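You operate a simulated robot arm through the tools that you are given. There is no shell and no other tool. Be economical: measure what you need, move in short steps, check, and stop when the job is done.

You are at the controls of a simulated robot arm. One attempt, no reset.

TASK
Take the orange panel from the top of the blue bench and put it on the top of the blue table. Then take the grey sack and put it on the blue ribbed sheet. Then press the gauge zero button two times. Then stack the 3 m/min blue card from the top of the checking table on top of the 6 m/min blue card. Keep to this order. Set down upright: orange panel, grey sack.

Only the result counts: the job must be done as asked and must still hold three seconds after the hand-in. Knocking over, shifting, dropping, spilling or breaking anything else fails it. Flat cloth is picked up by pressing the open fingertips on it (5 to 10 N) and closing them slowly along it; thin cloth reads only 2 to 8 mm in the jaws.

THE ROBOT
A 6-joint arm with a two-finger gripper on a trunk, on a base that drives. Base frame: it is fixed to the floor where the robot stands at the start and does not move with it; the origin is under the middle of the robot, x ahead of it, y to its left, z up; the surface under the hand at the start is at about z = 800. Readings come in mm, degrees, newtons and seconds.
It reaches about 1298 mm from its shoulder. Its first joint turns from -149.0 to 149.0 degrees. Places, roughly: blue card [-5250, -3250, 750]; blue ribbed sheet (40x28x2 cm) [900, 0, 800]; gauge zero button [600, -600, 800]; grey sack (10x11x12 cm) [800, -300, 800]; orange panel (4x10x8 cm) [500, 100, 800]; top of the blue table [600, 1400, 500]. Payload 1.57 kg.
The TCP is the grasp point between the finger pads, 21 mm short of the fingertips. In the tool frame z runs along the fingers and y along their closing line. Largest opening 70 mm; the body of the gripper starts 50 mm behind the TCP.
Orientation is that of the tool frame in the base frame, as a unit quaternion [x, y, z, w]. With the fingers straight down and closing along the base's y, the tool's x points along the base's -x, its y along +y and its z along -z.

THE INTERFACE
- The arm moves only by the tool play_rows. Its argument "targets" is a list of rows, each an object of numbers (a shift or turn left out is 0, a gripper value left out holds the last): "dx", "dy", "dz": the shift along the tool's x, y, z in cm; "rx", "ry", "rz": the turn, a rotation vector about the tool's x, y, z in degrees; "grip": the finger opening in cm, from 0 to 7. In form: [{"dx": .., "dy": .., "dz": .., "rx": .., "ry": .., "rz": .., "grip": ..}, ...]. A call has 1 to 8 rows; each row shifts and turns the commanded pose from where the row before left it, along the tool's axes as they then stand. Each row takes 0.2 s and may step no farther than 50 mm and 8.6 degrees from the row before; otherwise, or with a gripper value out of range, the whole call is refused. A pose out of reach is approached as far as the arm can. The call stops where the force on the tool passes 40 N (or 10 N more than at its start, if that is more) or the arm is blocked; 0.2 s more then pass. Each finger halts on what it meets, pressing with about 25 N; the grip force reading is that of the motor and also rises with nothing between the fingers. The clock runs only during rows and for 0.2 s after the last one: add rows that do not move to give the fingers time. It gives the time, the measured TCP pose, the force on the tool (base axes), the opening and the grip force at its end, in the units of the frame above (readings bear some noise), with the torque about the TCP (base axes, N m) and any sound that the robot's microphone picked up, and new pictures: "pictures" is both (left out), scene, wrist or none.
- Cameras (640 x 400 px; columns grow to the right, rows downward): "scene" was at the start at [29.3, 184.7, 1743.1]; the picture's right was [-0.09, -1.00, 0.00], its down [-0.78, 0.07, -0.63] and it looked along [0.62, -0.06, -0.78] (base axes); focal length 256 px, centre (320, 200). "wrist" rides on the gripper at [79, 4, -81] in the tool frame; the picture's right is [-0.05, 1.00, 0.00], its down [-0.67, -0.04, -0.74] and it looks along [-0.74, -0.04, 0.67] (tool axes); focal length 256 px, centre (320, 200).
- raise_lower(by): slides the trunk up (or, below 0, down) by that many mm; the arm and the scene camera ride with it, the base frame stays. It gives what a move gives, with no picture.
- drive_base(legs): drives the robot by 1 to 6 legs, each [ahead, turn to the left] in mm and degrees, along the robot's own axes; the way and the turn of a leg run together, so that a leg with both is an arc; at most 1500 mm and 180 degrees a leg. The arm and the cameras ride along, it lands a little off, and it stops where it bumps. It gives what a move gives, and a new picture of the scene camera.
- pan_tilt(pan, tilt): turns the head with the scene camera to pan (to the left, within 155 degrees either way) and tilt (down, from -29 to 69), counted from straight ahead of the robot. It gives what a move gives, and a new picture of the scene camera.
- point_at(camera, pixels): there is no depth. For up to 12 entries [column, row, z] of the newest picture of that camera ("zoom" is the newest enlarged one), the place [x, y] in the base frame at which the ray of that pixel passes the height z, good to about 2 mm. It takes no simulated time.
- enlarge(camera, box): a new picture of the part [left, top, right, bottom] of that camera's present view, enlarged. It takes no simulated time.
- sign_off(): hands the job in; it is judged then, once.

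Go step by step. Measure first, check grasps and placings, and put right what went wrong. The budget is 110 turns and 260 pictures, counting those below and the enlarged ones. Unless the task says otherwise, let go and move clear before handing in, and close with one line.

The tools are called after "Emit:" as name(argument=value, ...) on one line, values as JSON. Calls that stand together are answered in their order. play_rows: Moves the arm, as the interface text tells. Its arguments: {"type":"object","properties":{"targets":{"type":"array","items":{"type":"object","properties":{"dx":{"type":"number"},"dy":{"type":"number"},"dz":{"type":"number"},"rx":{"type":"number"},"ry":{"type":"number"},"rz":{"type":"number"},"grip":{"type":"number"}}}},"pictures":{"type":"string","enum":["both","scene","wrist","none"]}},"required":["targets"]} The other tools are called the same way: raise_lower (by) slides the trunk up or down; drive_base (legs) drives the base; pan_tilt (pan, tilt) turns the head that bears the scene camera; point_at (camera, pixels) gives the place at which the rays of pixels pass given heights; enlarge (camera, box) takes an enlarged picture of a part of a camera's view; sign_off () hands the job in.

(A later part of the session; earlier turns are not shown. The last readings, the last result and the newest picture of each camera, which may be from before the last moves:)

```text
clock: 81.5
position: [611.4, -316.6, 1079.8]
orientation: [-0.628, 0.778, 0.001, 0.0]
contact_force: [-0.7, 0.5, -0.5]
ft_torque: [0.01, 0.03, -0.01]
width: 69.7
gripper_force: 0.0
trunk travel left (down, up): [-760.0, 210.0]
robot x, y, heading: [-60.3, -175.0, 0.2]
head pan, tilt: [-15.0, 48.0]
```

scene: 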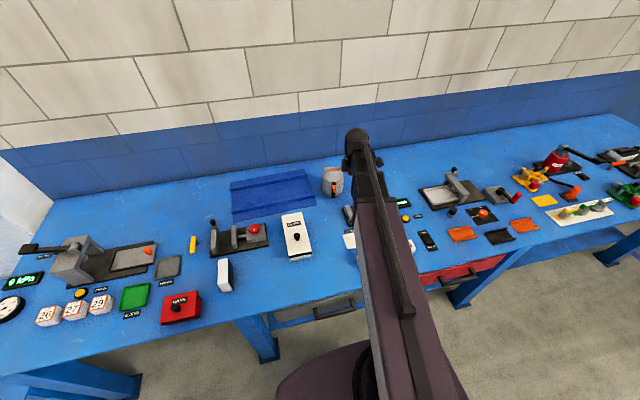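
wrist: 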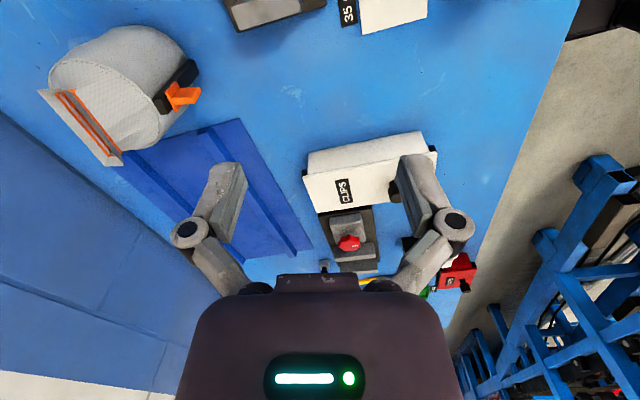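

Emit:
play_rows(targets=[{"dx": 0.17, "dy": -4.38}, {"dx": 0.17, "dy": -4.38}, {"dx": 0.17, "dy": -4.38}, {"dx": 0.17, "dy": -4.38}, {"dx": 0.17, "dy": -4.38}, {}])

Emit:
raise_lower(by=-50)

Emit:
enlarge(camera="wrist", box=[160, 40, 480, 240])

```text
clock: 82.9
position: [821.0, -372.1, 1078.9]
orientation: [-0.629, 0.778, 0.0, 0.001]
contact_force: [0.5, 0.8, -0.2]
ft_torque: [0.0, 0.0, 0.01]
width: 70.1
gripper_force: 0.0
trunk travel left (down, up): [-760.0, 210.0]
robot x, y, heading: [-54.6, -172.5, 0.4]
head pan, tilt: [-15.0, 48.0]
```

scene: 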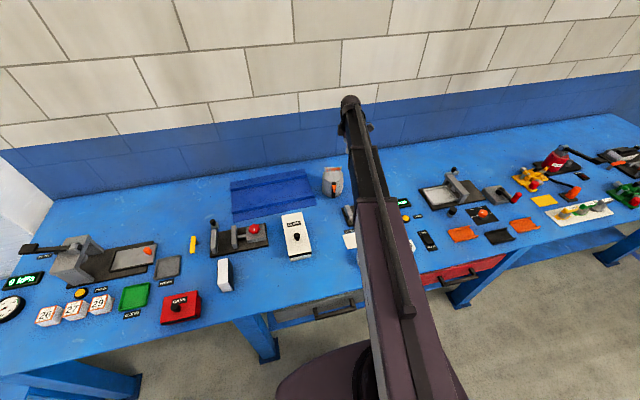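
wrist: 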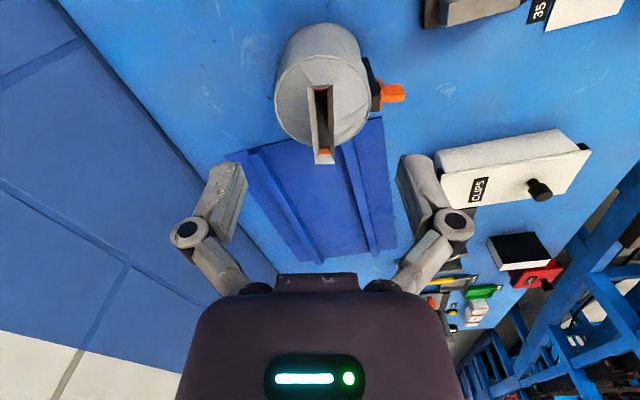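

```text
clock: 83.9
position: [822.6, -372.6, 1028.9]
orientation: [-0.628, 0.778, 0.0, 0.0]
contact_force: [-0.1, -0.1, 0.3]
ft_torque: [0.02, 0.0, -0.02]
width: 69.9
gripper_force: 0.1
trunk travel left (down, up): [-710.0, 260.0]
robot x, y, heading: [-57.8, -174.8, -0.0]
head pan, tilt: [-15.0, 48.0]
```

```text
2.00 times, centred on (320, 140) of wrist
```

zoom: 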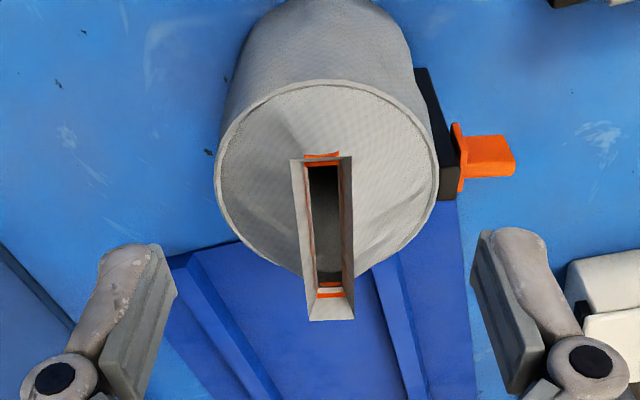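

Emit:
point_at(camera="zoom", pixels=[[292, 160, 960], [352, 157, 960], [308, 320, 960], [355, 318, 960], [302, 160, 940], [340, 155, 940], [292, 160, 940], [308, 320, 940], [216, 170, 911], [437, 170, 911], [325, 80, 911], [512, 165, 870]])

```text
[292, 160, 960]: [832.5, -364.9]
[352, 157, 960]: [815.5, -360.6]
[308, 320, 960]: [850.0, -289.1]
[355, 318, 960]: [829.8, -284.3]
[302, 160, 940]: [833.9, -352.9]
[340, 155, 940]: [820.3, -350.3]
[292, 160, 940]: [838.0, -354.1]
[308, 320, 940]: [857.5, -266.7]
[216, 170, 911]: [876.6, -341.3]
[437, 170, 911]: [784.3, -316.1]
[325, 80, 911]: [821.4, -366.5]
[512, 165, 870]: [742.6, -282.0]
```

The mouth is about 78 x 20 mm, centred near (832,-322), top z≈955. I centre over it and lower most of the way.

Emit:
play_rows(targets=[{"dx": -2.6, "dy": 0.08}, {"dx": -2.5, "dy": 0.07}, {}], pictures="none")

Emit:
raise_lower(by=-40)

Emit:
play_rows(targets=[{}])

```text
clock: 84.7
position: [832.7, -321.6, 1030.5]
orientation: [-0.628, 0.778, 0.001, 0.0]
contact_force: [0.2, -0.3, 1.1]
ft_torque: [0.0, -0.03, 0.02]
width: 69.8
gripper_force: 0.0
trunk travel left (down, up): [-710.0, 260.0]
robot x, y, heading: [-59.0, -171.7, 0.2]
head pan, tilt: [-15.0, 48.0]
```

```text
clock: 85.5
position: [833.3, -320.7, 989.9]
orientation: [-0.629, 0.778, 0.0, 0.001]
contact_force: [-0.2, 0.5, 0.1]
ft_torque: [-0.01, 0.05, -0.01]
width: 70.0
gripper_force: 0.0
trunk travel left (down, up): [-670.0, 300.0]
robot x, y, heading: [-55.3, -178.5, 0.3]
head pan, tilt: [-15.0, 48.0]
```

```text
clock: 85.9
position: [833.1, -321.2, 989.6]
orientation: [-0.629, 0.777, 0.0, 0.0]
contact_force: [-0.7, 0.3, -0.4]
ft_torque: [-0.02, 0.05, 0.01]
width: 70.3
gripper_force: 0.1
trunk travel left (down, up): [-670.0, 300.0]
robot x, y, heading: [-59.4, -176.6, -0.1]
head pan, tilt: [-15.0, 48.0]
```

scene: 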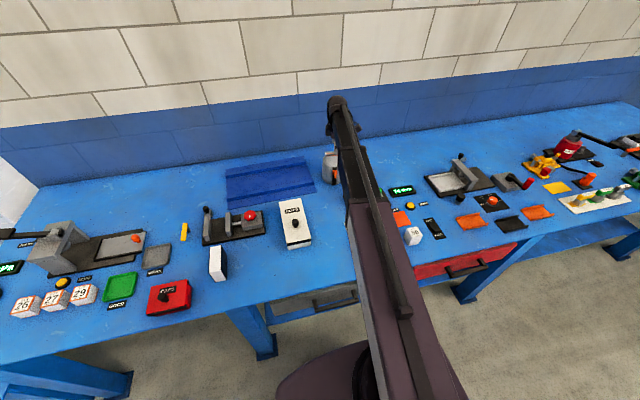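
wrist: 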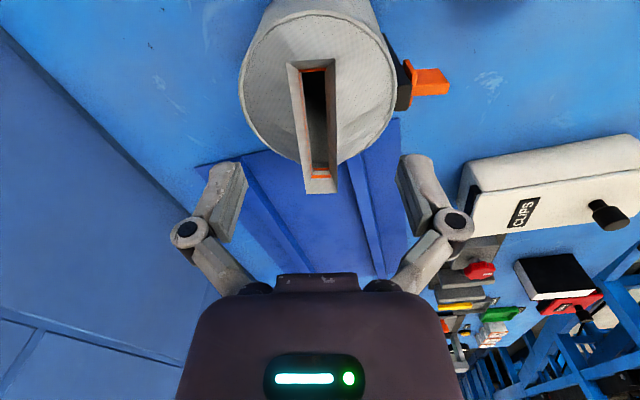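

Emit:
raise_lower(by=-34)

Emit:
play_rows(targets=[{}], pictures="wrist")

```text
clock: 86.7
position: [831.8, -321.0, 954.9]
orientation: [-0.629, 0.778, 0.001, 0.0]
contact_force: [0.4, -1.0, 0.6]
ft_torque: [-0.03, -0.02, 0.01]
width: 69.9
gripper_force: 0.1
trunk travel left (down, up): [-636.0, 334.0]
robot x, y, heading: [-60.9, -176.5, 0.3]
head pan, tilt: [-15.0, 48.0]
```

```text
clock: 87.1
position: [833.0, -321.7, 955.6]
orientation: [-0.628, 0.778, 0.0, 0.0]
contact_force: [-0.6, 0.7, 1.0]
ft_torque: [0.02, 0.02, 0.06]
width: 69.9
gripper_force: 0.1
trunk travel left (down, up): [-636.0, 334.0]
robot x, y, heading: [-56.8, -176.4, 0.1]
head pan, tilt: [-15.0, 48.0]
```

wrist: 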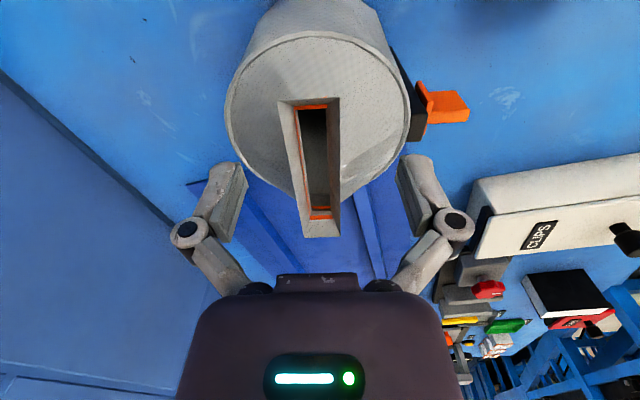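

The mouth (rows 100–235, columns 280–341) lies between the pads. Closing slowly.

Emit:
play_rows(targets=[{"grip": 4}, {"grip": 3}, {"grip": 2}, {"grip": 1.2}, {"grip": 0.8}, {}], pictures="wrist")

```text
clock: 88.5
position: [832.8, -321.4, 954.8]
orientation: [-0.629, 0.777, -0.001, 0.0]
contact_force: [0.0, 0.0, 0.3]
ft_torque: [-0.02, -0.03, 0.02]
width: 8.0
gripper_force: 0.0
trunk travel left (down, up): [-636.0, 334.0]
robot x, y, heading: [-56.8, -173.9, 0.4]
head pan, tilt: [-15.0, 48.0]
```

wrist: 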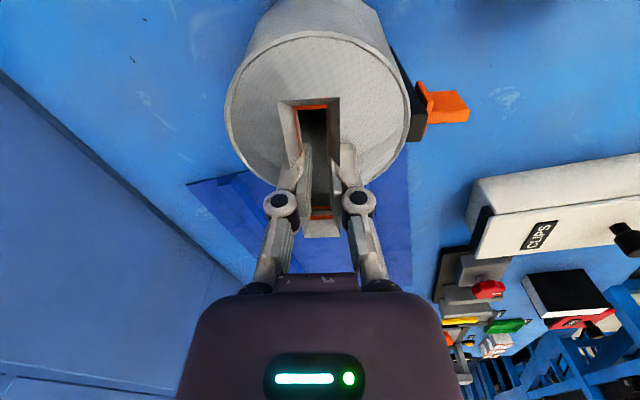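

The fingers met nothing (8 mm, 0 N): the mouth isn't solid, so the orange tab on the strap must be the handle. I open, lift, and go look at the tab closely.

Emit:
play_rows(targets=[{"grip": 4}, {"grip": 7}, {}], pictures="none")

Emit:
raise_lower(by=60)

Emit:
enlarge(camera="wrist", box=[230, 0, 470, 200])

```text
clock: 89.3
position: [833.0, -321.5, 954.8]
orientation: [-0.629, 0.778, 0.0, 0.0]
contact_force: [1.0, -0.1, 0.0]
ft_torque: [0.02, 0.03, 0.02]
width: 70.0
gripper_force: 0.1
trunk travel left (down, up): [-636.0, 334.0]
robot x, y, heading: [-59.1, -176.7, 0.3]
head pan, tilt: [-15.0, 48.0]
```

```text
clock: 90.3
position: [832.0, -320.6, 1014.9]
orientation: [-0.628, 0.778, 0.0, 0.0]
contact_force: [-0.8, 0.1, -0.5]
ft_torque: [0.04, 0.0, 0.02]
width: 70.3
gripper_force: 0.1
trunk travel left (down, up): [-696.0, 274.0]
robot x, y, heading: [-61.0, -175.3, 0.4]
head pan, tilt: [-15.0, 48.0]
```

```text
2.00 times, centred on (350, 100) of wrist
```

zoom: 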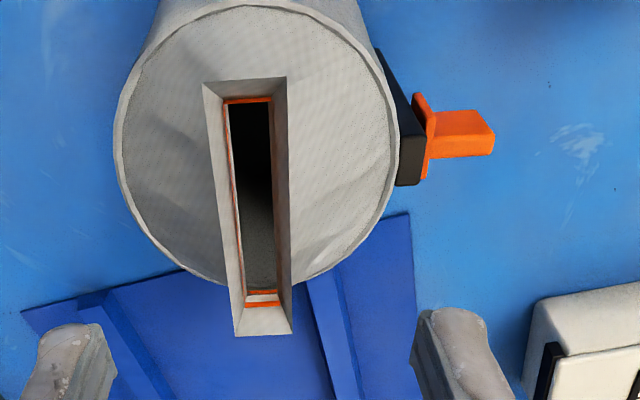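

Emit:
play_rows(targets=[{"dy": 4.84}, {"dy": 4.84}, {"dy": 4.84}, {"rz": 8.4}, {"rz": 8.4}, {"rz": 8.4}, {"rz": 8.4}, {"rz": 8.4}], pictures="none")

Emit:
play_rows(targets=[{"rz": 8}, {"rz": 8}, {"rz": 8}, {"rz": 8}, {"rz": 8}, {"rz": 8}, {}], pictures="wrist")

Emit:
enlarge(camera="wrist", box=[240, 80, 400, 240])

Emit:
enlarge(camera="scene", box=[300, 140, 370, 200])

```text
clock: 92.1
position: [690.4, -290.8, 1014.1]
orientation: [-0.306, 0.952, 0.0, 0.001]
contact_force: [-0.8, 0.2, -0.1]
ft_torque: [0.02, -0.01, 0.04]
width: 70.1
gripper_force: 0.1
trunk travel left (down, up): [-696.0, 274.0]
robot x, y, heading: [-59.2, -175.8, 0.1]
head pan, tilt: [-15.0, 48.0]
```

```text
clock: 93.7
position: [690.5, -291.2, 1015.4]
orientation: [0.107, 0.994, 0.001, 0.001]
contact_force: [-0.3, -0.9, -0.6]
ft_torque: [0.0, 0.01, 0.0]
width: 69.9
gripper_force: 0.0
trunk travel left (down, up): [-696.0, 274.0]
robot x, y, heading: [-54.9, -176.4, -0.0]
head pan, tilt: [-15.0, 48.0]
```

wrist: 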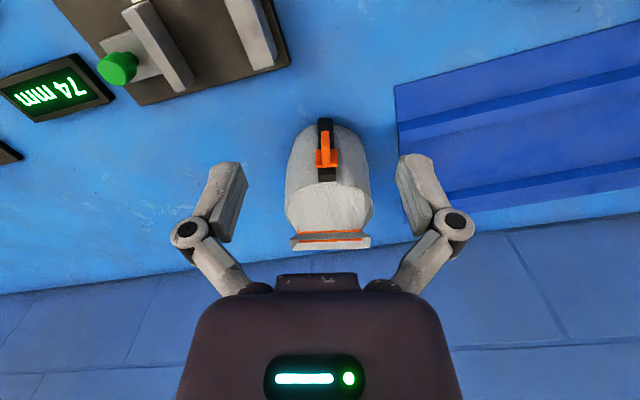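

```text
2.50 times, centred on (320, 160) of wrist
```

zoom: 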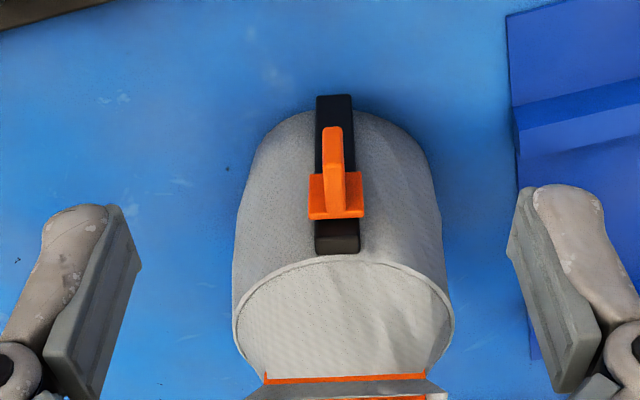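

```text
6.67 times, centred on (335, 170) of scene
```

zoom: 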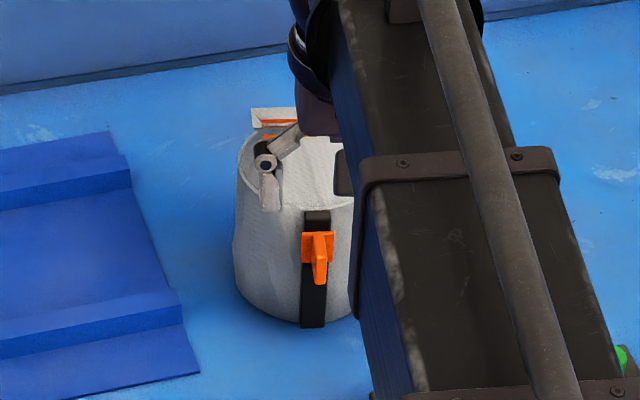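

Emit:
point_at(camera="scene", pixels=[[334.85, 182.6, 840], [334.85, 182.6, 900], [334.55, 174.95, 860], [334.55, 174.95, 910], [334.7, 179.3, 850], [334.7, 179.3, 900]])

Emit:
point_at(camera="wrist", pixels=[[325.2, 130.8, 840], [325.2, 130.8, 900], [326.4, 166.8, 860], [326.4, 166.8, 910], [321.6, 150, 850], [321.6, 150, 900], [320.8, 155, 880], [328.4, 155, 880]])

```text
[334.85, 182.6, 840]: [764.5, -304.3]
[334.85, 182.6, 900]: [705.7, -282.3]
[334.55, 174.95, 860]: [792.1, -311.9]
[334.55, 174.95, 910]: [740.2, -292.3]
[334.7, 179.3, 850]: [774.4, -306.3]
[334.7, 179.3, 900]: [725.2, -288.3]
```

```text
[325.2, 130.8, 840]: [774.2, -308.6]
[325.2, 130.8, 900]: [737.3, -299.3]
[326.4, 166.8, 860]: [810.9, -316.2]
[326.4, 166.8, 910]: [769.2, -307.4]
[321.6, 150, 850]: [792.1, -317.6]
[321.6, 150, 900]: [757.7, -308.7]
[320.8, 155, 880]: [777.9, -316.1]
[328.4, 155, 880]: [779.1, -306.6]
```

Correcting for the trunk shift, the orange tab's fin is about 10 mm thick, z≈877–900, sticking out from x≈776 to 750 along the tool's present -x line. I descend in front of it.

Emit:
raise_lower(by=-134)

Emit:
play_rows(targets=[{"dx": -2}, {"dx": -1.5}, {}])

Emit:
enlarge(camera="wrist", box=[200, 60, 440, 240])

```text
clock: 95.3
position: [690.5, -290.4, 880.9]
orientation: [0.105, 0.994, 0.0, 0.0]
contact_force: [-0.2, -0.2, 0.5]
ft_torque: [-0.02, 0.0, 0.02]
width: 70.2
gripper_force: 0.0
trunk travel left (down, up): [-562.0, 408.0]
robot x, y, heading: [-58.3, -174.4, 0.0]
head pan, tilt: [-15.0, 48.0]
```

```text
clock: 96.1
position: [724.2, -299.1, 880.5]
orientation: [0.105, 0.994, 0.0, 0.0]
contact_force: [0.1, -0.5, 0.1]
ft_torque: [0.03, 0.0, -0.01]
width: 69.7
gripper_force: 0.0
trunk travel left (down, up): [-562.0, 408.0]
robot x, y, heading: [-57.5, -172.3, -0.1]
head pan, tilt: [-15.0, 48.0]
```

scene: 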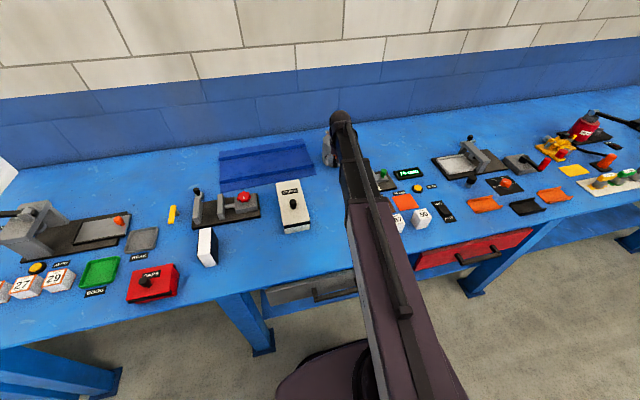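
wrist: 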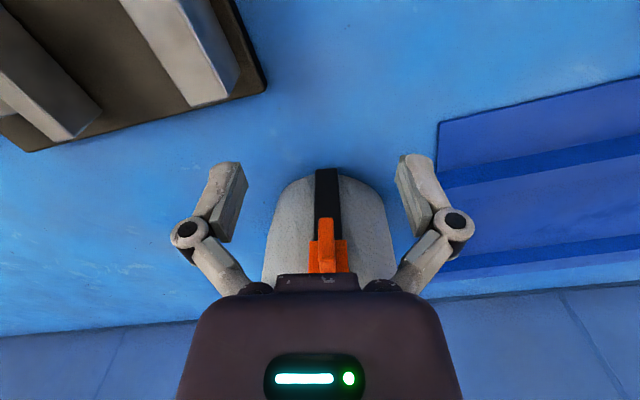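

```text
2.22 times, centred on (320, 150) of wrist
```

zoom: 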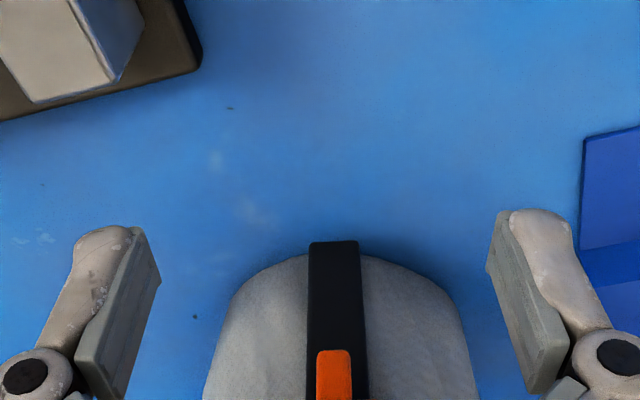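

Emit:
raise_lower(by=7)

Emit:
play_rows(targets=[{"dx": -2}, {"dx": -1.4}, {}], pictures="wrist")

```text
clock: 96.7
position: [725.1, -299.4, 887.7]
orientation: [0.105, 0.994, 0.0, 0.0]
contact_force: [-1.1, -0.5, 0.3]
ft_torque: [-0.02, -0.02, 0.01]
width: 70.0
gripper_force: 0.0
trunk travel left (down, up): [-569.0, 401.0]
robot x, y, heading: [-55.4, -173.6, 0.1]
head pan, tilt: [-15.0, 48.0]
```

```text
clock: 97.5
position: [758.9, -306.1, 887.4]
orientation: [0.105, 0.995, 0.0, 0.0]
contact_force: [0.8, -0.4, 0.0]
ft_torque: [-0.01, 0.01, -0.01]
width: 70.1
gripper_force: 0.0
trunk travel left (down, up): [-569.0, 401.0]
robot x, y, heading: [-58.2, -181.3, 0.1]
head pan, tilt: [-15.0, 48.0]
```

wrist: 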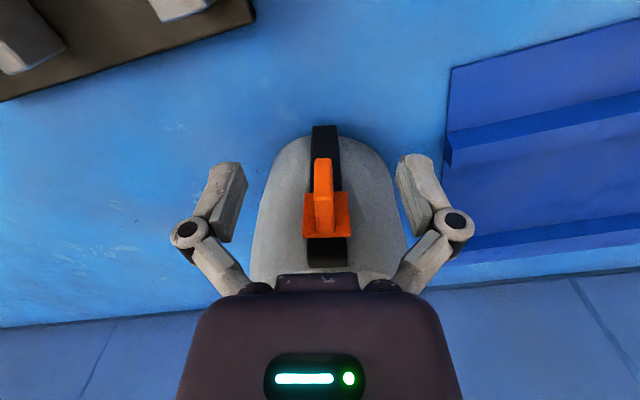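

The fin (columns 314–332, rows 158–235) is centred between the fingers and the plate is ~17 mm ahead. I narrow the fingers around it and creep forward toward the plate.

Emit:
play_rows(targets=[{"grip": 4}, {"grip": 2.0}, {"dx": -0.3}, {"dx": -0.3}, {}], pictures="wrist")

Emit:
enlarge(camera="wrist", box=[260, 110, 380, 260])

```text
clock: 98.7
position: [763.2, -309.2, 887.5]
orientation: [0.105, 0.994, 0.0, 0.0]
contact_force: [-0.2, -0.6, -0.1]
ft_torque: [0.01, -0.01, 0.02]
width: 19.8
gripper_force: 0.1
trunk travel left (down, up): [-569.0, 401.0]
robot x, y, heading: [-60.9, -175.2, 0.0]
head pan, tilt: [-15.0, 48.0]
```

wrist: 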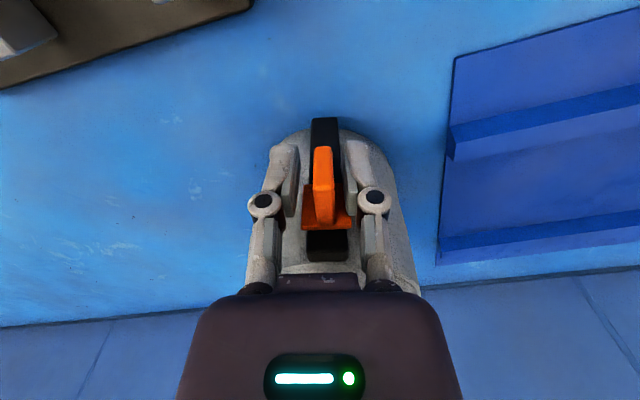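

```text
2.67 times, centred on (320, 185) of wrist
```

zoom: 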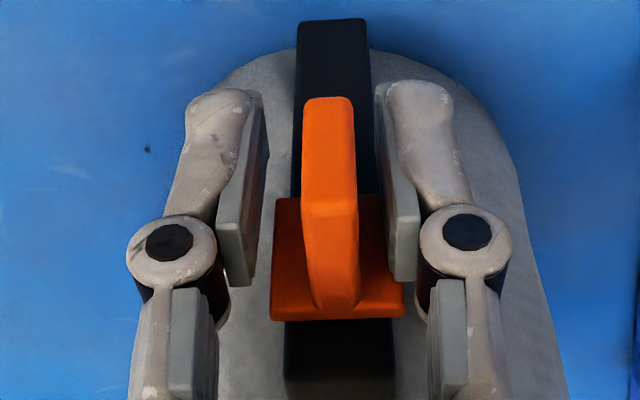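

Emit:
play_rows(targets=[{"dx": -0.2}, {"dx": -0.2}, {}], pictures="none")

Emit:
play_rows(targets=[{"dx": -0.2}, {}], pictures="none")

Emit:
play_rows(targets=[{"dx": -0.15}, {}], pictures="wrist")

```text
clock: 99.5
position: [767.1, -307.3, 888.3]
orientation: [0.105, 0.994, 0.0, 0.0]
contact_force: [-0.6, -0.1, 0.2]
ft_torque: [0.02, 0.01, -0.01]
width: 19.9
gripper_force: 0.0
trunk travel left (down, up): [-569.0, 401.0]
robot x, y, heading: [-56.5, -175.1, -0.1]
head pan, tilt: [-15.0, 48.0]
```

```text
clock: 100.0
position: [769.7, -307.6, 888.2]
orientation: [0.106, 0.994, -0.001, 0.0]
contact_force: [-0.5, -0.4, -0.8]
ft_torque: [0.04, -0.02, 0.0]
width: 19.9
gripper_force: 0.0
trunk travel left (down, up): [-569.0, 401.0]
robot x, y, heading: [-57.7, -174.2, 0.3]
head pan, tilt: [-15.0, 48.0]
```

```text
clock: 100.7
position: [770.0, -308.2, 887.8]
orientation: [0.106, 0.994, 0.0, 0.0]
contact_force: [0.4, 0.3, 0.0]
ft_torque: [-0.03, -0.03, 0.04]
width: 20.0
gripper_force: 0.1
trunk travel left (down, up): [-569.0, 401.0]
robot x, y, heading: [-56.8, -177.3, 0.4]
head pan, tilt: [-15.0, 48.0]
```

wrist: 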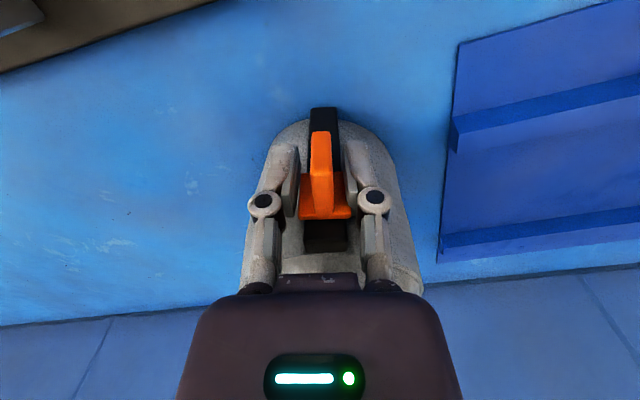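

Fingers are about at the plate. I close on the fin.

Emit:
play_rows(targets=[{"grip": 1.2}, {"grip": 0.5}, {}, {}], pictures="wrist")

```text
clock: 101.7
position: [770.8, -307.7, 887.6]
orientation: [0.105, 0.994, -0.001, 0.0]
contact_force: [1.0, 2.4, -0.2]
ft_torque: [0.03, -0.04, 0.18]
width: 6.5
gripper_force: 25.0
trunk travel left (down, up): [-569.0, 401.0]
robot x, y, heading: [-57.6, -174.8, 0.1]
head pan, tilt: [-15.0, 48.0]
```

wrist: 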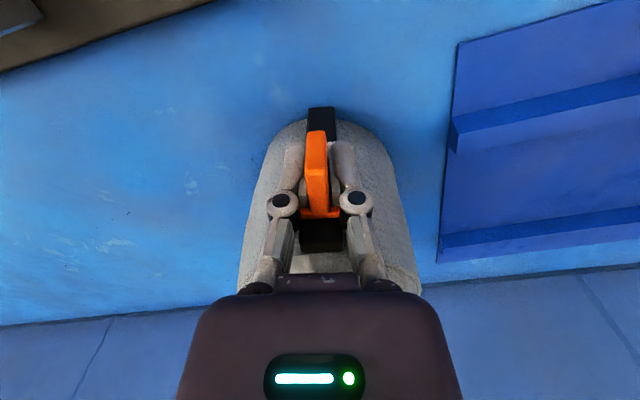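

Gripped 6.5 mm at 25 N. Test lift of 25 mm.

Emit:
raise_lower(by=25)

Emit:
play_rows(targets=[{}])

Emit:
enlarge(camera="scene", box=[290, 110, 370, 180])

```text
clock: 102.4
position: [771.6, -308.1, 912.8]
orientation: [0.106, 0.994, 0.0, 0.0]
contact_force: [-0.4, 0.1, -4.8]
ft_torque: [0.07, 0.26, 0.01]
width: 6.5
gripper_force: 25.2
trunk travel left (down, up): [-594.0, 376.0]
robot x, y, heading: [-57.7, -175.2, -0.1]
head pan, tilt: [-15.0, 48.0]
```

```text
clock: 102.8
position: [771.6, -308.8, 912.0]
orientation: [0.105, 0.994, 0.0, -0.001]
contact_force: [0.7, -0.4, -4.9]
ft_torque: [0.07, 0.27, -0.02]
width: 6.8
gripper_force: 25.5
trunk travel left (down, up): [-594.0, 376.0]
robot x, y, heading: [-58.5, -174.9, 0.4]
head pan, tilt: [-15.0, 48.0]
```

scene: 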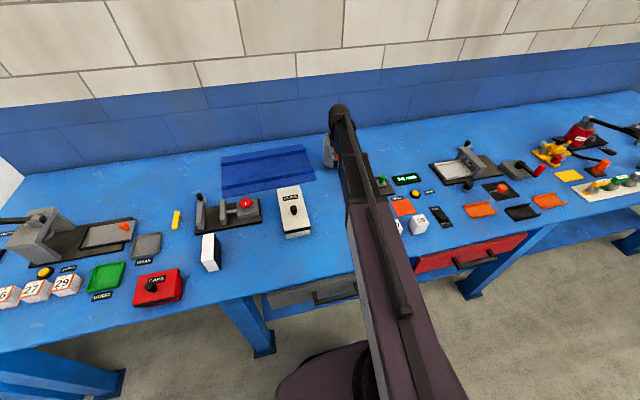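
wrist: 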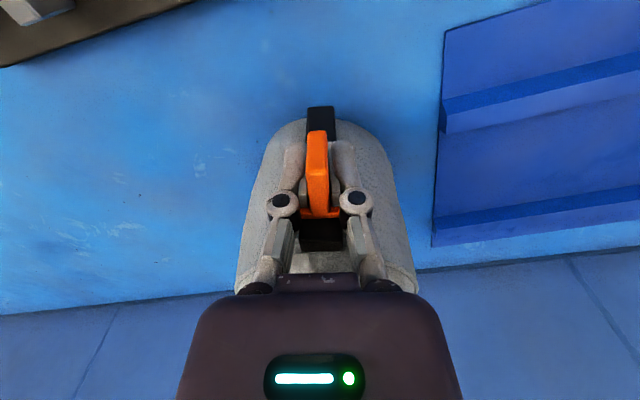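

```text
5.71 times, centred on (330, 145) of scene
```

zoom: 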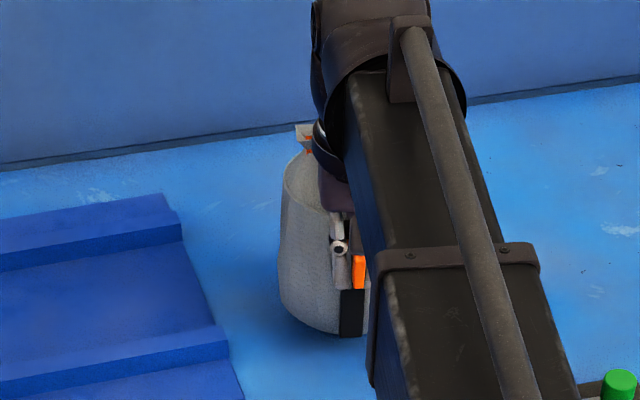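

The sack is held level (4.8 N). Now I measure the ribbed sheet.

Emit:
enlarge(camera="scene", box=[200, 130, 330, 211])

```text
4.92 times, centred on (265, 170) of scene
```

zoom: 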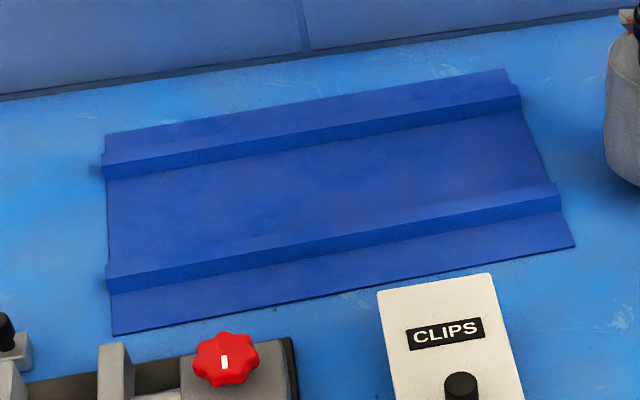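

Emit:
point_at(camera="zoom", pixels=[[114, 335, 800], [575, 246, 800], [505, 70, 800], [106, 136, 800], [112, 293, 803], [561, 208, 803], [105, 268, 820], [557, 184, 820], [104, 178, 803], [522, 107, 803], [516, 84, 820], [330, 210, 803]])

```text
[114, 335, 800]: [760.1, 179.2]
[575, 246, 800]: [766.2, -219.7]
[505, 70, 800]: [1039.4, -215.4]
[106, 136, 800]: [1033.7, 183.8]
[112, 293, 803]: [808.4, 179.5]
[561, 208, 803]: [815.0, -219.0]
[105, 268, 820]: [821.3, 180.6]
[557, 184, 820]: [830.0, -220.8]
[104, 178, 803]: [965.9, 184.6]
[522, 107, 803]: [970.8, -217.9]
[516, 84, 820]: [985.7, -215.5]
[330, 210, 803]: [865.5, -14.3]
```

Valley between ribs is about x 842–966, so I aim the sack's centre at (904, -60). Raise 40 and carry.

Emit:
raise_lower(by=40)

Emit:
play_rows(targets=[{"dx": -0.25, "dy": 3.0}, {"dx": -0.25, "dy": 3.9}, {"dx": -0.25, "dy": 4.2}, {"dx": -0.25, "dy": 4.2}, {"dx": -0.25, "dy": 4.2}, {"dx": -0.25, "dy": 4.2}, {"dx": -0.25, "dy": 3.45}, {}])

Emit:
enlarge(camera="scene", box=[200, 100, 380, 212])

```text
clock: 103.6
position: [770.9, -307.8, 952.7]
orientation: [0.106, 0.994, 0.001, 0.0]
contact_force: [0.0, -0.9, -5.1]
ft_torque: [0.03, 0.29, -0.02]
width: 6.7
gripper_force: 25.2
trunk travel left (down, up): [-634.0, 336.0]
robot x, y, heading: [-62.5, -175.2, 0.2]
head pan, tilt: [-15.0, 48.0]
```

```text
clock: 105.4
position: [846.0, -49.3, 950.7]
orientation: [0.105, 0.994, 0.0, 0.001]
contact_force: [-0.5, 0.2, -3.9]
ft_torque: [0.08, 0.27, -0.01]
width: 6.9
gripper_force: 25.3
trunk travel left (down, up): [-634.0, 336.0]
robot x, y, heading: [-59.5, -176.0, 0.1]
head pan, tilt: [-15.0, 48.0]
```

scene: 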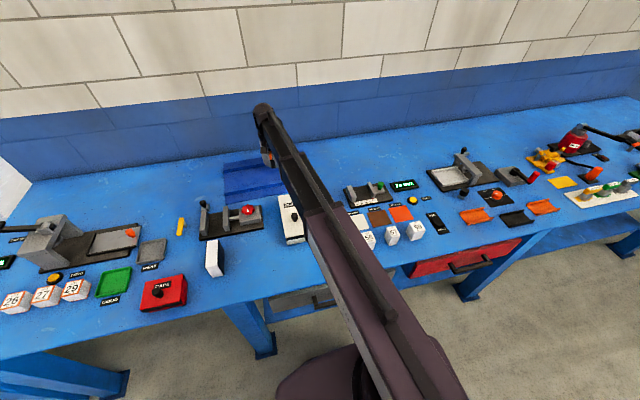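
wrist: 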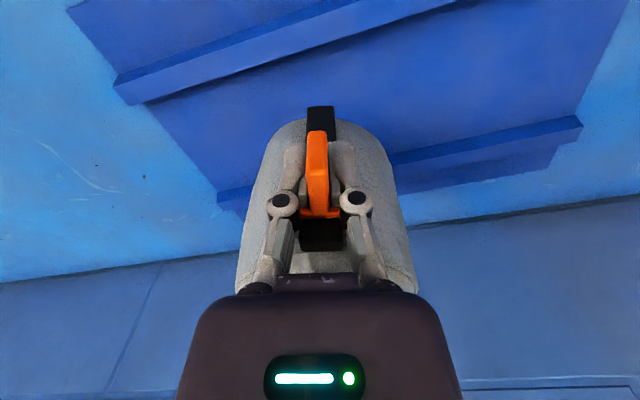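

```text
3.56 times, centred on (290, 156) of scene
```

zoom: 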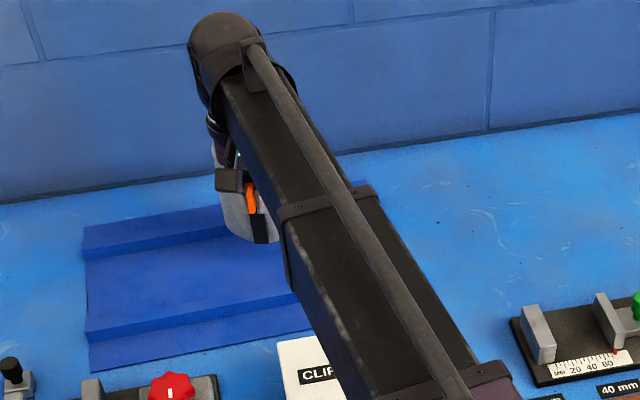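

Emit:
enlarge(camera="wrist", box=[60, 0, 320, 162])

Emit:
enlarge(camera="wrist", box=[380, 60, 640, 222])

```text
2.46 times, centred on (190, 81) of wrist
```

zoom: 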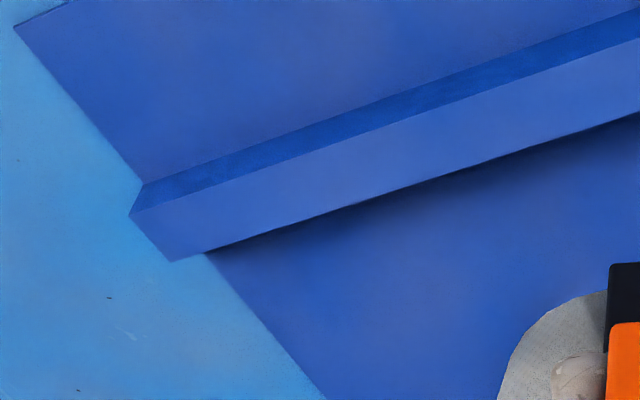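

```text
2.46 times, centred on (510, 141) of wrist
```

zoom: 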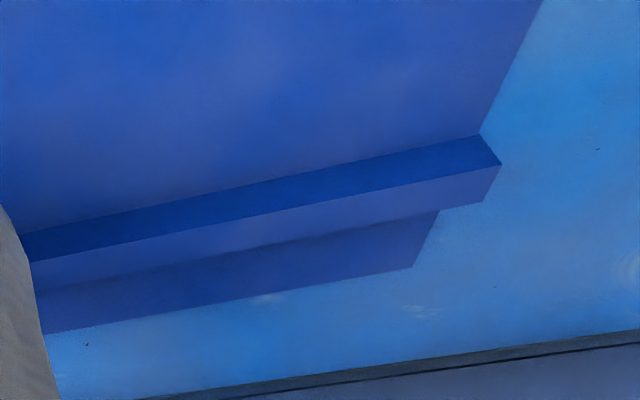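

Emit:
point_at(camera="zoom", pixels=[[480, 135, 802], [501, 163, 820], [484, 203, 820], [412, 268, 801], [30, 232, 802], [30, 262, 820]])

Emit:
point_at(camera="wrist", pixels=[[118.9, 74.1, 802], [112.8, 87.1, 820], [131.1, 106.2, 820], [144.5, 102.1, 802], [279, 57, 802]])

```text
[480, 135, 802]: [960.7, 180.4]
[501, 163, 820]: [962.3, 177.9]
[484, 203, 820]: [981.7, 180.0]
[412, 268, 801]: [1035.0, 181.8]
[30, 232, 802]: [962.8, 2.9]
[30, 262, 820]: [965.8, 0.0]
```

```text
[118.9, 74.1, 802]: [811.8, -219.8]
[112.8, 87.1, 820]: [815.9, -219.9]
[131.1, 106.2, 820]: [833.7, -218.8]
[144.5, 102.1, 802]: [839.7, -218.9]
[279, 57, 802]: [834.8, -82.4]
```

Valley is x 834–962, so I shift back 5.5 mm, then lower.

Emit:
play_rows(targets=[{"dx": 0.55}, {}, {}], pictures="none")

Emit:
raise_lower(by=-55)

Emit:
raise_lower(by=-4)

```text
clock: 106.2
position: [840.8, -46.8, 952.4]
orientation: [0.106, 0.994, 0.0, 0.0]
contact_force: [-0.3, -0.4, -5.0]
ft_torque: [0.08, 0.27, 0.02]
width: 6.6
gripper_force: 24.6
trunk travel left (down, up): [-634.0, 336.0]
robot x, y, heading: [-53.9, -175.4, 0.3]
head pan, tilt: [-15.0, 48.0]
```

```text
clock: 107.2
position: [839.0, -46.0, 896.5]
orientation: [0.106, 0.994, 0.0, 0.0]
contact_force: [0.6, -0.5, -4.0]
ft_torque: [0.06, 0.32, 0.03]
width: 6.6
gripper_force: 25.0
trunk travel left (down, up): [-579.0, 391.0]
robot x, y, heading: [-57.8, -177.8, -0.1]
head pan, tilt: [-15.0, 48.0]
```

```text
clock: 107.7
position: [840.1, -46.6, 893.6]
orientation: [0.105, 0.994, 0.0, 0.0]
contact_force: [-0.6, -0.3, -4.0]
ft_torque: [0.06, 0.29, -0.01]
width: 6.6
gripper_force: 25.1
trunk travel left (down, up): [-575.0, 395.0]
robot x, y, heading: [-60.5, -176.2, -0.1]
head pan, tilt: [-15.0, 48.0]
```

Emit:
raise_lower(by=-2)

Emit:
raise_lower(by=-2)

```text
clock: 108.2
position: [840.0, -46.0, 891.9]
orientation: [0.106, 0.994, 0.001, 0.0]
contact_force: [1.0, 0.1, -0.2]
ft_torque: [-0.06, -0.35, 0.0]
width: 6.8
gripper_force: 25.3
trunk travel left (down, up): [-573.0, 397.0]
robot x, y, heading: [-56.0, -173.2, 0.3]
head pan, tilt: [-15.0, 48.0]
```

```text
clock: 108.7
position: [839.9, -46.6, 890.7]
orientation: [0.106, 0.994, 0.001, 0.0]
contact_force: [0.6, -0.4, -0.8]
ft_torque: [-0.05, -0.29, -0.01]
width: 6.5
gripper_force: 25.1
trunk travel left (down, up): [-571.0, 399.0]
robot x, y, heading: [-61.3, -174.7, -0.0]
head pan, tilt: [-15.0, 48.0]
```

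Emit:
raise_lower(by=-2)

Emit:
play_rows(targets=[{}])

Emit:
enlarge(camera="scene", box=[220, 110, 320, 180])

```text
clock: 109.2
position: [839.4, -46.4, 888.2]
orientation: [0.106, 0.994, 0.0, 0.0]
contact_force: [1.0, -0.8, -0.4]
ft_torque: [-0.03, -0.23, 0.01]
width: 6.5
gripper_force: 24.7
trunk travel left (down, up): [-569.0, 401.0]
robot x, y, heading: [-56.6, -175.6, 0.0]
head pan, tilt: [-15.0, 48.0]
```

```text
clock: 109.6
position: [839.8, -46.6, 888.0]
orientation: [0.106, 0.994, 0.0, -0.001]
contact_force: [0.8, 0.1, -0.6]
ft_torque: [-0.04, -0.22, 0.01]
width: 6.4
gripper_force: 25.0
trunk travel left (down, up): [-569.0, 401.0]
robot x, y, heading: [-55.7, -175.2, 0.1]
head pan, tilt: [-15.0, 48.0]
```

scene: 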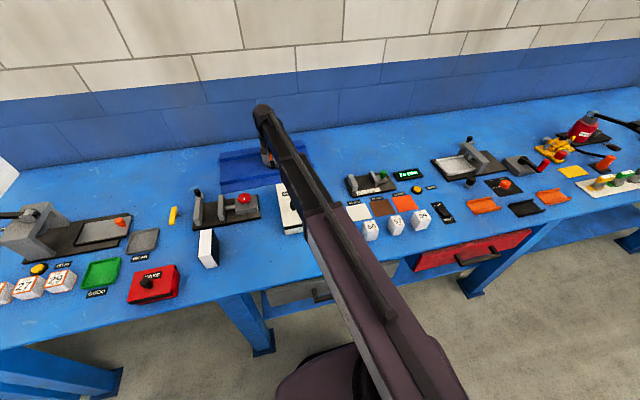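
wrist: 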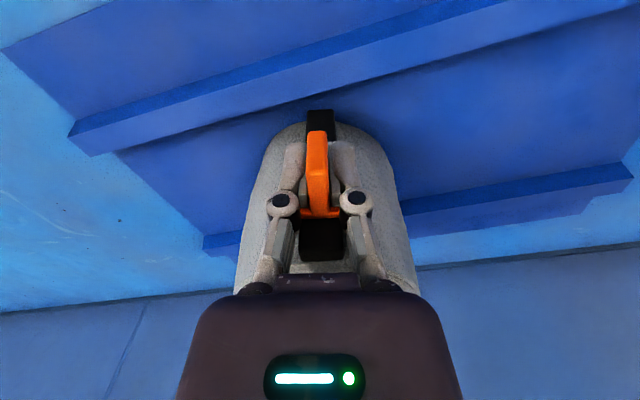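

```text
5.71 times, centred on (270, 145) of scene
```

zoom: 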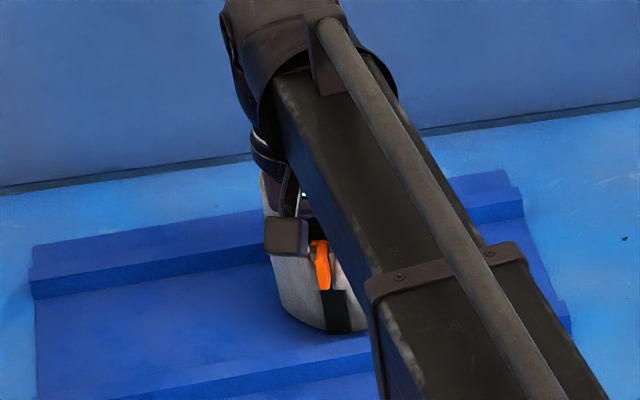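

Emit:
raise_lower(by=-2)

Emit:
enlarge(camera="wrist", box=[230, 90, 410, 270])

```text
clock: 110.2
position: [839.6, -46.9, 884.8]
orientation: [0.105, 0.994, 0.0, 0.0]
contact_force: [1.2, -0.3, -0.9]
ft_torque: [-0.04, -0.16, 0.01]
width: 6.7
gripper_force: 24.4
trunk travel left (down, up): [-567.0, 403.0]
robot x, y, heading: [-58.8, -179.4, -0.0]
head pan, tilt: [-15.0, 48.0]
```

```text
2.22 times, centred on (320, 180) of wrist
```

zoom: 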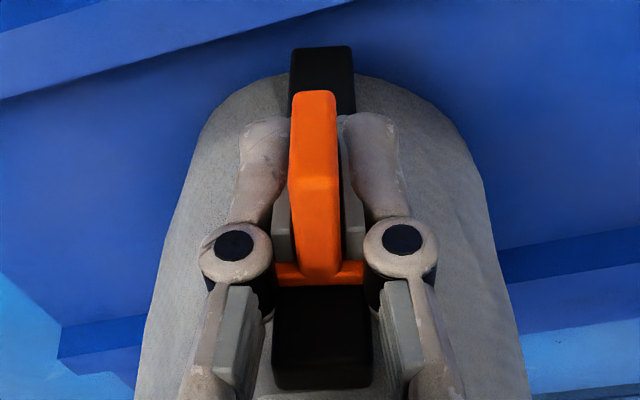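

The sack is supported by the sheet (load cell reads <1 N). I release and check.

Emit:
play_rows(targets=[{"grip": 1.0}, {"grip": 1.5}, {"grip": 2.2}, {}], pictures="wrist")

```text
clock: 111.2
position: [839.2, -45.5, 885.1]
orientation: [0.106, 0.994, -0.001, 0.0]
contact_force: [-1.0, -0.5, -0.3]
ft_torque: [0.03, 0.01, 0.0]
width: 21.8
gripper_force: 0.1
trunk travel left (down, up): [-567.0, 403.0]
robot x, y, heading: [-60.4, -176.0, 0.4]
head pan, tilt: [-15.0, 48.0]
```

wrist: 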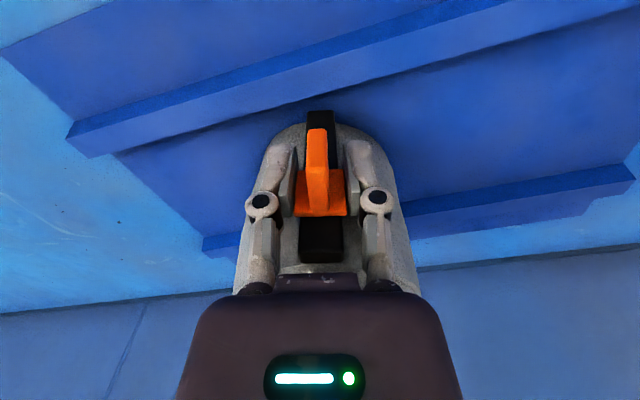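

Emit:
play_rows(targets=[{"dx": 1.5, "grip": 3}, {"dx": 2, "grip": 4}, {"dx": 2}, {}])

Emit:
raise_lower(by=150)

Emit:
play_rows(targets=[{"dx": 4}, {"dx": 4}, {"dx": 4}, {}])

Emit:
enlarge(camera="wrist", box=[220, 60, 420, 260])

```text
clock: 112.2
position: [784.9, -34.8, 886.7]
orientation: [0.107, 0.994, 0.0, 0.0]
contact_force: [0.3, 0.5, -0.3]
ft_torque: [0.0, -0.05, -0.01]
width: 39.6
gripper_force: 0.2
trunk travel left (down, up): [-567.0, 403.0]
robot x, y, heading: [-62.0, -174.3, 0.5]
head pan, tilt: [-15.0, 48.0]
```

scene: 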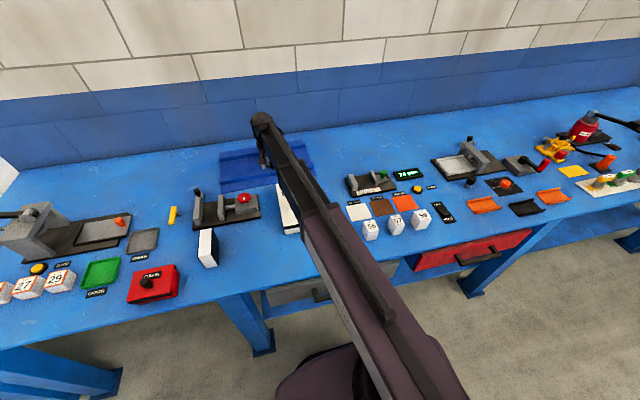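
wrist: 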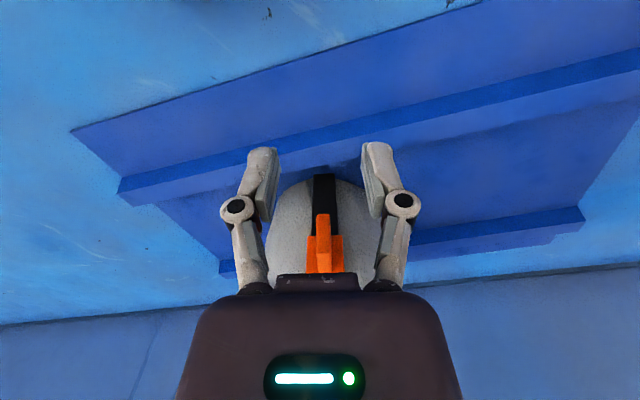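

```text
clock: 113.9
position: [786.0, -34.7, 1035.2]
orientation: [0.106, 0.994, 0.0, 0.001]
contact_force: [-0.4, 0.2, -0.3]
ft_torque: [0.03, -0.02, 0.03]
width: 40.2
gripper_force: 0.0
trunk travel left (down, up): [-717.0, 253.0]
robot x, y, heading: [-61.1, -173.2, 0.4]
head pan, tilt: [-15.0, 48.0]
```

```text
clock: 114.9
position: [668.8, -9.2, 1034.7]
orientation: [0.106, 0.994, 0.0, 0.0]
contact_force: [-0.3, 0.1, 0.0]
ft_torque: [0.01, -0.03, 0.01]
width: 39.9
gripper_force: 0.0
trunk travel left (down, up): [-717.0, 253.0]
robot x, y, heading: [-55.9, -171.9, 0.2]
head pan, tilt: [-15.0, 48.0]
```

scene: 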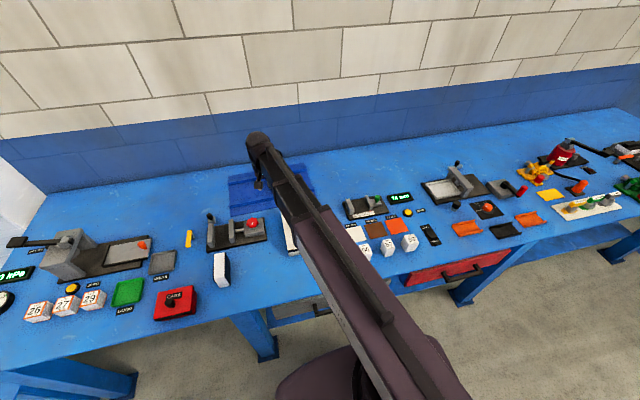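
wrist: 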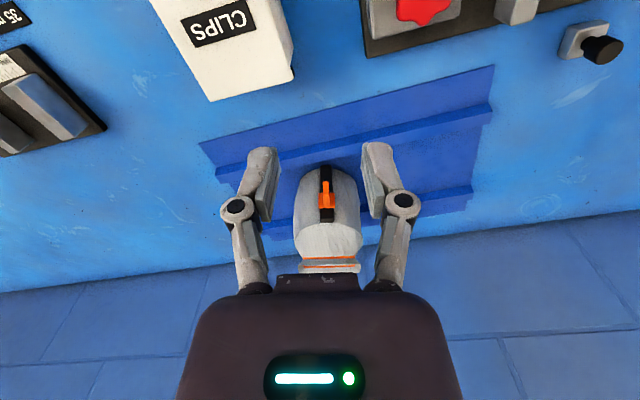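

```text
2.00 times, centred on (320, 160) of wrist
```

zoom: 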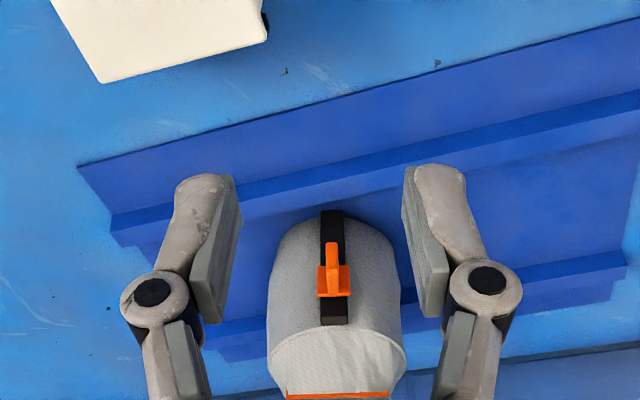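

The sack seems to stand in the valley. Now I move the arm away to the gauge side, which also clears the scene view of the sack, and measure the button.

Emit:
play_rows(targets=[{"dx": -0.25, "dy": -4.9, "grip": 0}, {"dx": -0.25, "dy": -4.9}, {"dx": -0.25, "dy": -4.9}, {"dx": -0.25, "dy": -4.9}, {"dx": -0.25, "dy": -4.9}, {"dx": -0.25, "dy": -4.9}, {"dx": -0.25, "dy": -4.9}, {"dx": -0.25, "dy": -4.9}], pictures="none")

Emit:
play_rows(targets=[{"dx": -0.2, "dy": -4.9}, {"dx": -0.2, "dy": -4.9}, {}])

Emit:
enlarge(camera="scene", box=[220, 130, 340, 210])

Emit:
enlarge(camera="scene", box=[340, 180, 450, 260])

```text
clock: 116.7
position: [606.4, -399.4, 1035.6]
orientation: [0.106, 0.994, 0.0, 0.0]
contact_force: [-0.2, -0.6, -0.6]
ft_torque: [-0.02, -0.01, -0.02]
width: 0.0
gripper_force: 24.8
trunk travel left (down, up): [-717.0, 253.0]
robot x, y, heading: [-59.1, -173.4, 0.1]
head pan, tilt: [-15.0, 48.0]
```

```text
clock: 117.5
position: [590.3, -494.0, 1035.7]
orientation: [0.106, 0.994, 0.0, 0.001]
contact_force: [-1.5, 0.9, 0.3]
ft_torque: [-0.01, 0.0, 0.05]
width: 0.1
gripper_force: 24.9
trunk travel left (down, up): [-717.0, 253.0]
robot x, y, heading: [-63.4, -173.9, -0.1]
head pan, tilt: [-15.0, 48.0]
```

scene: 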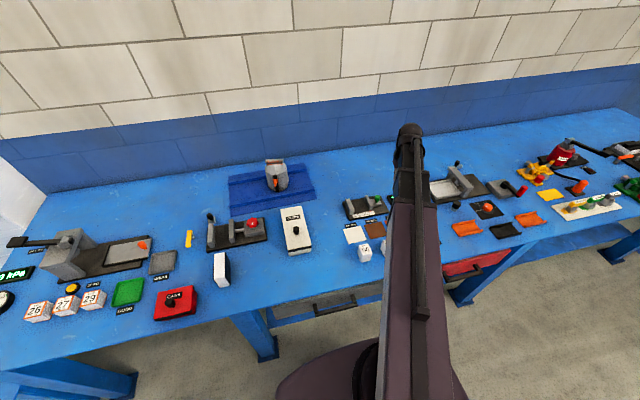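
wrist: 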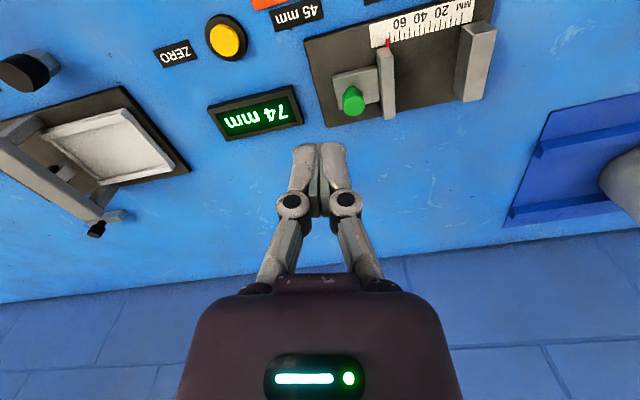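

```text
5.00 times, centred on (280, 170) of scene
```

zoom: 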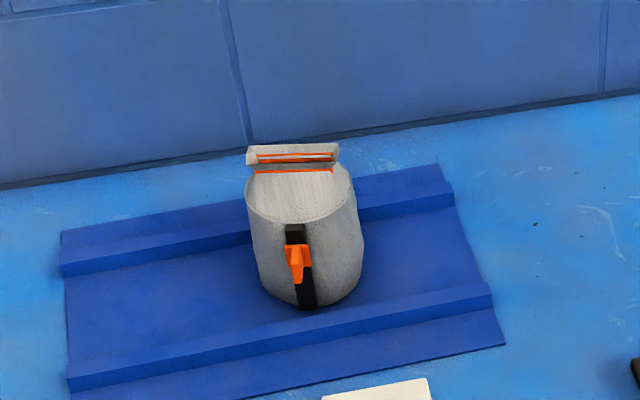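

```text
5.00 times, centred on (395, 220) of scene
```

zoom: 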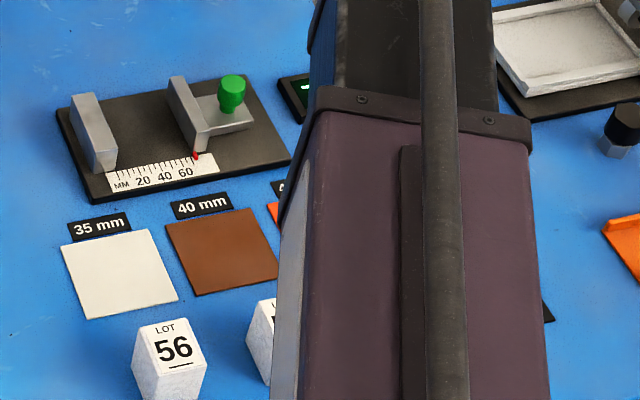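

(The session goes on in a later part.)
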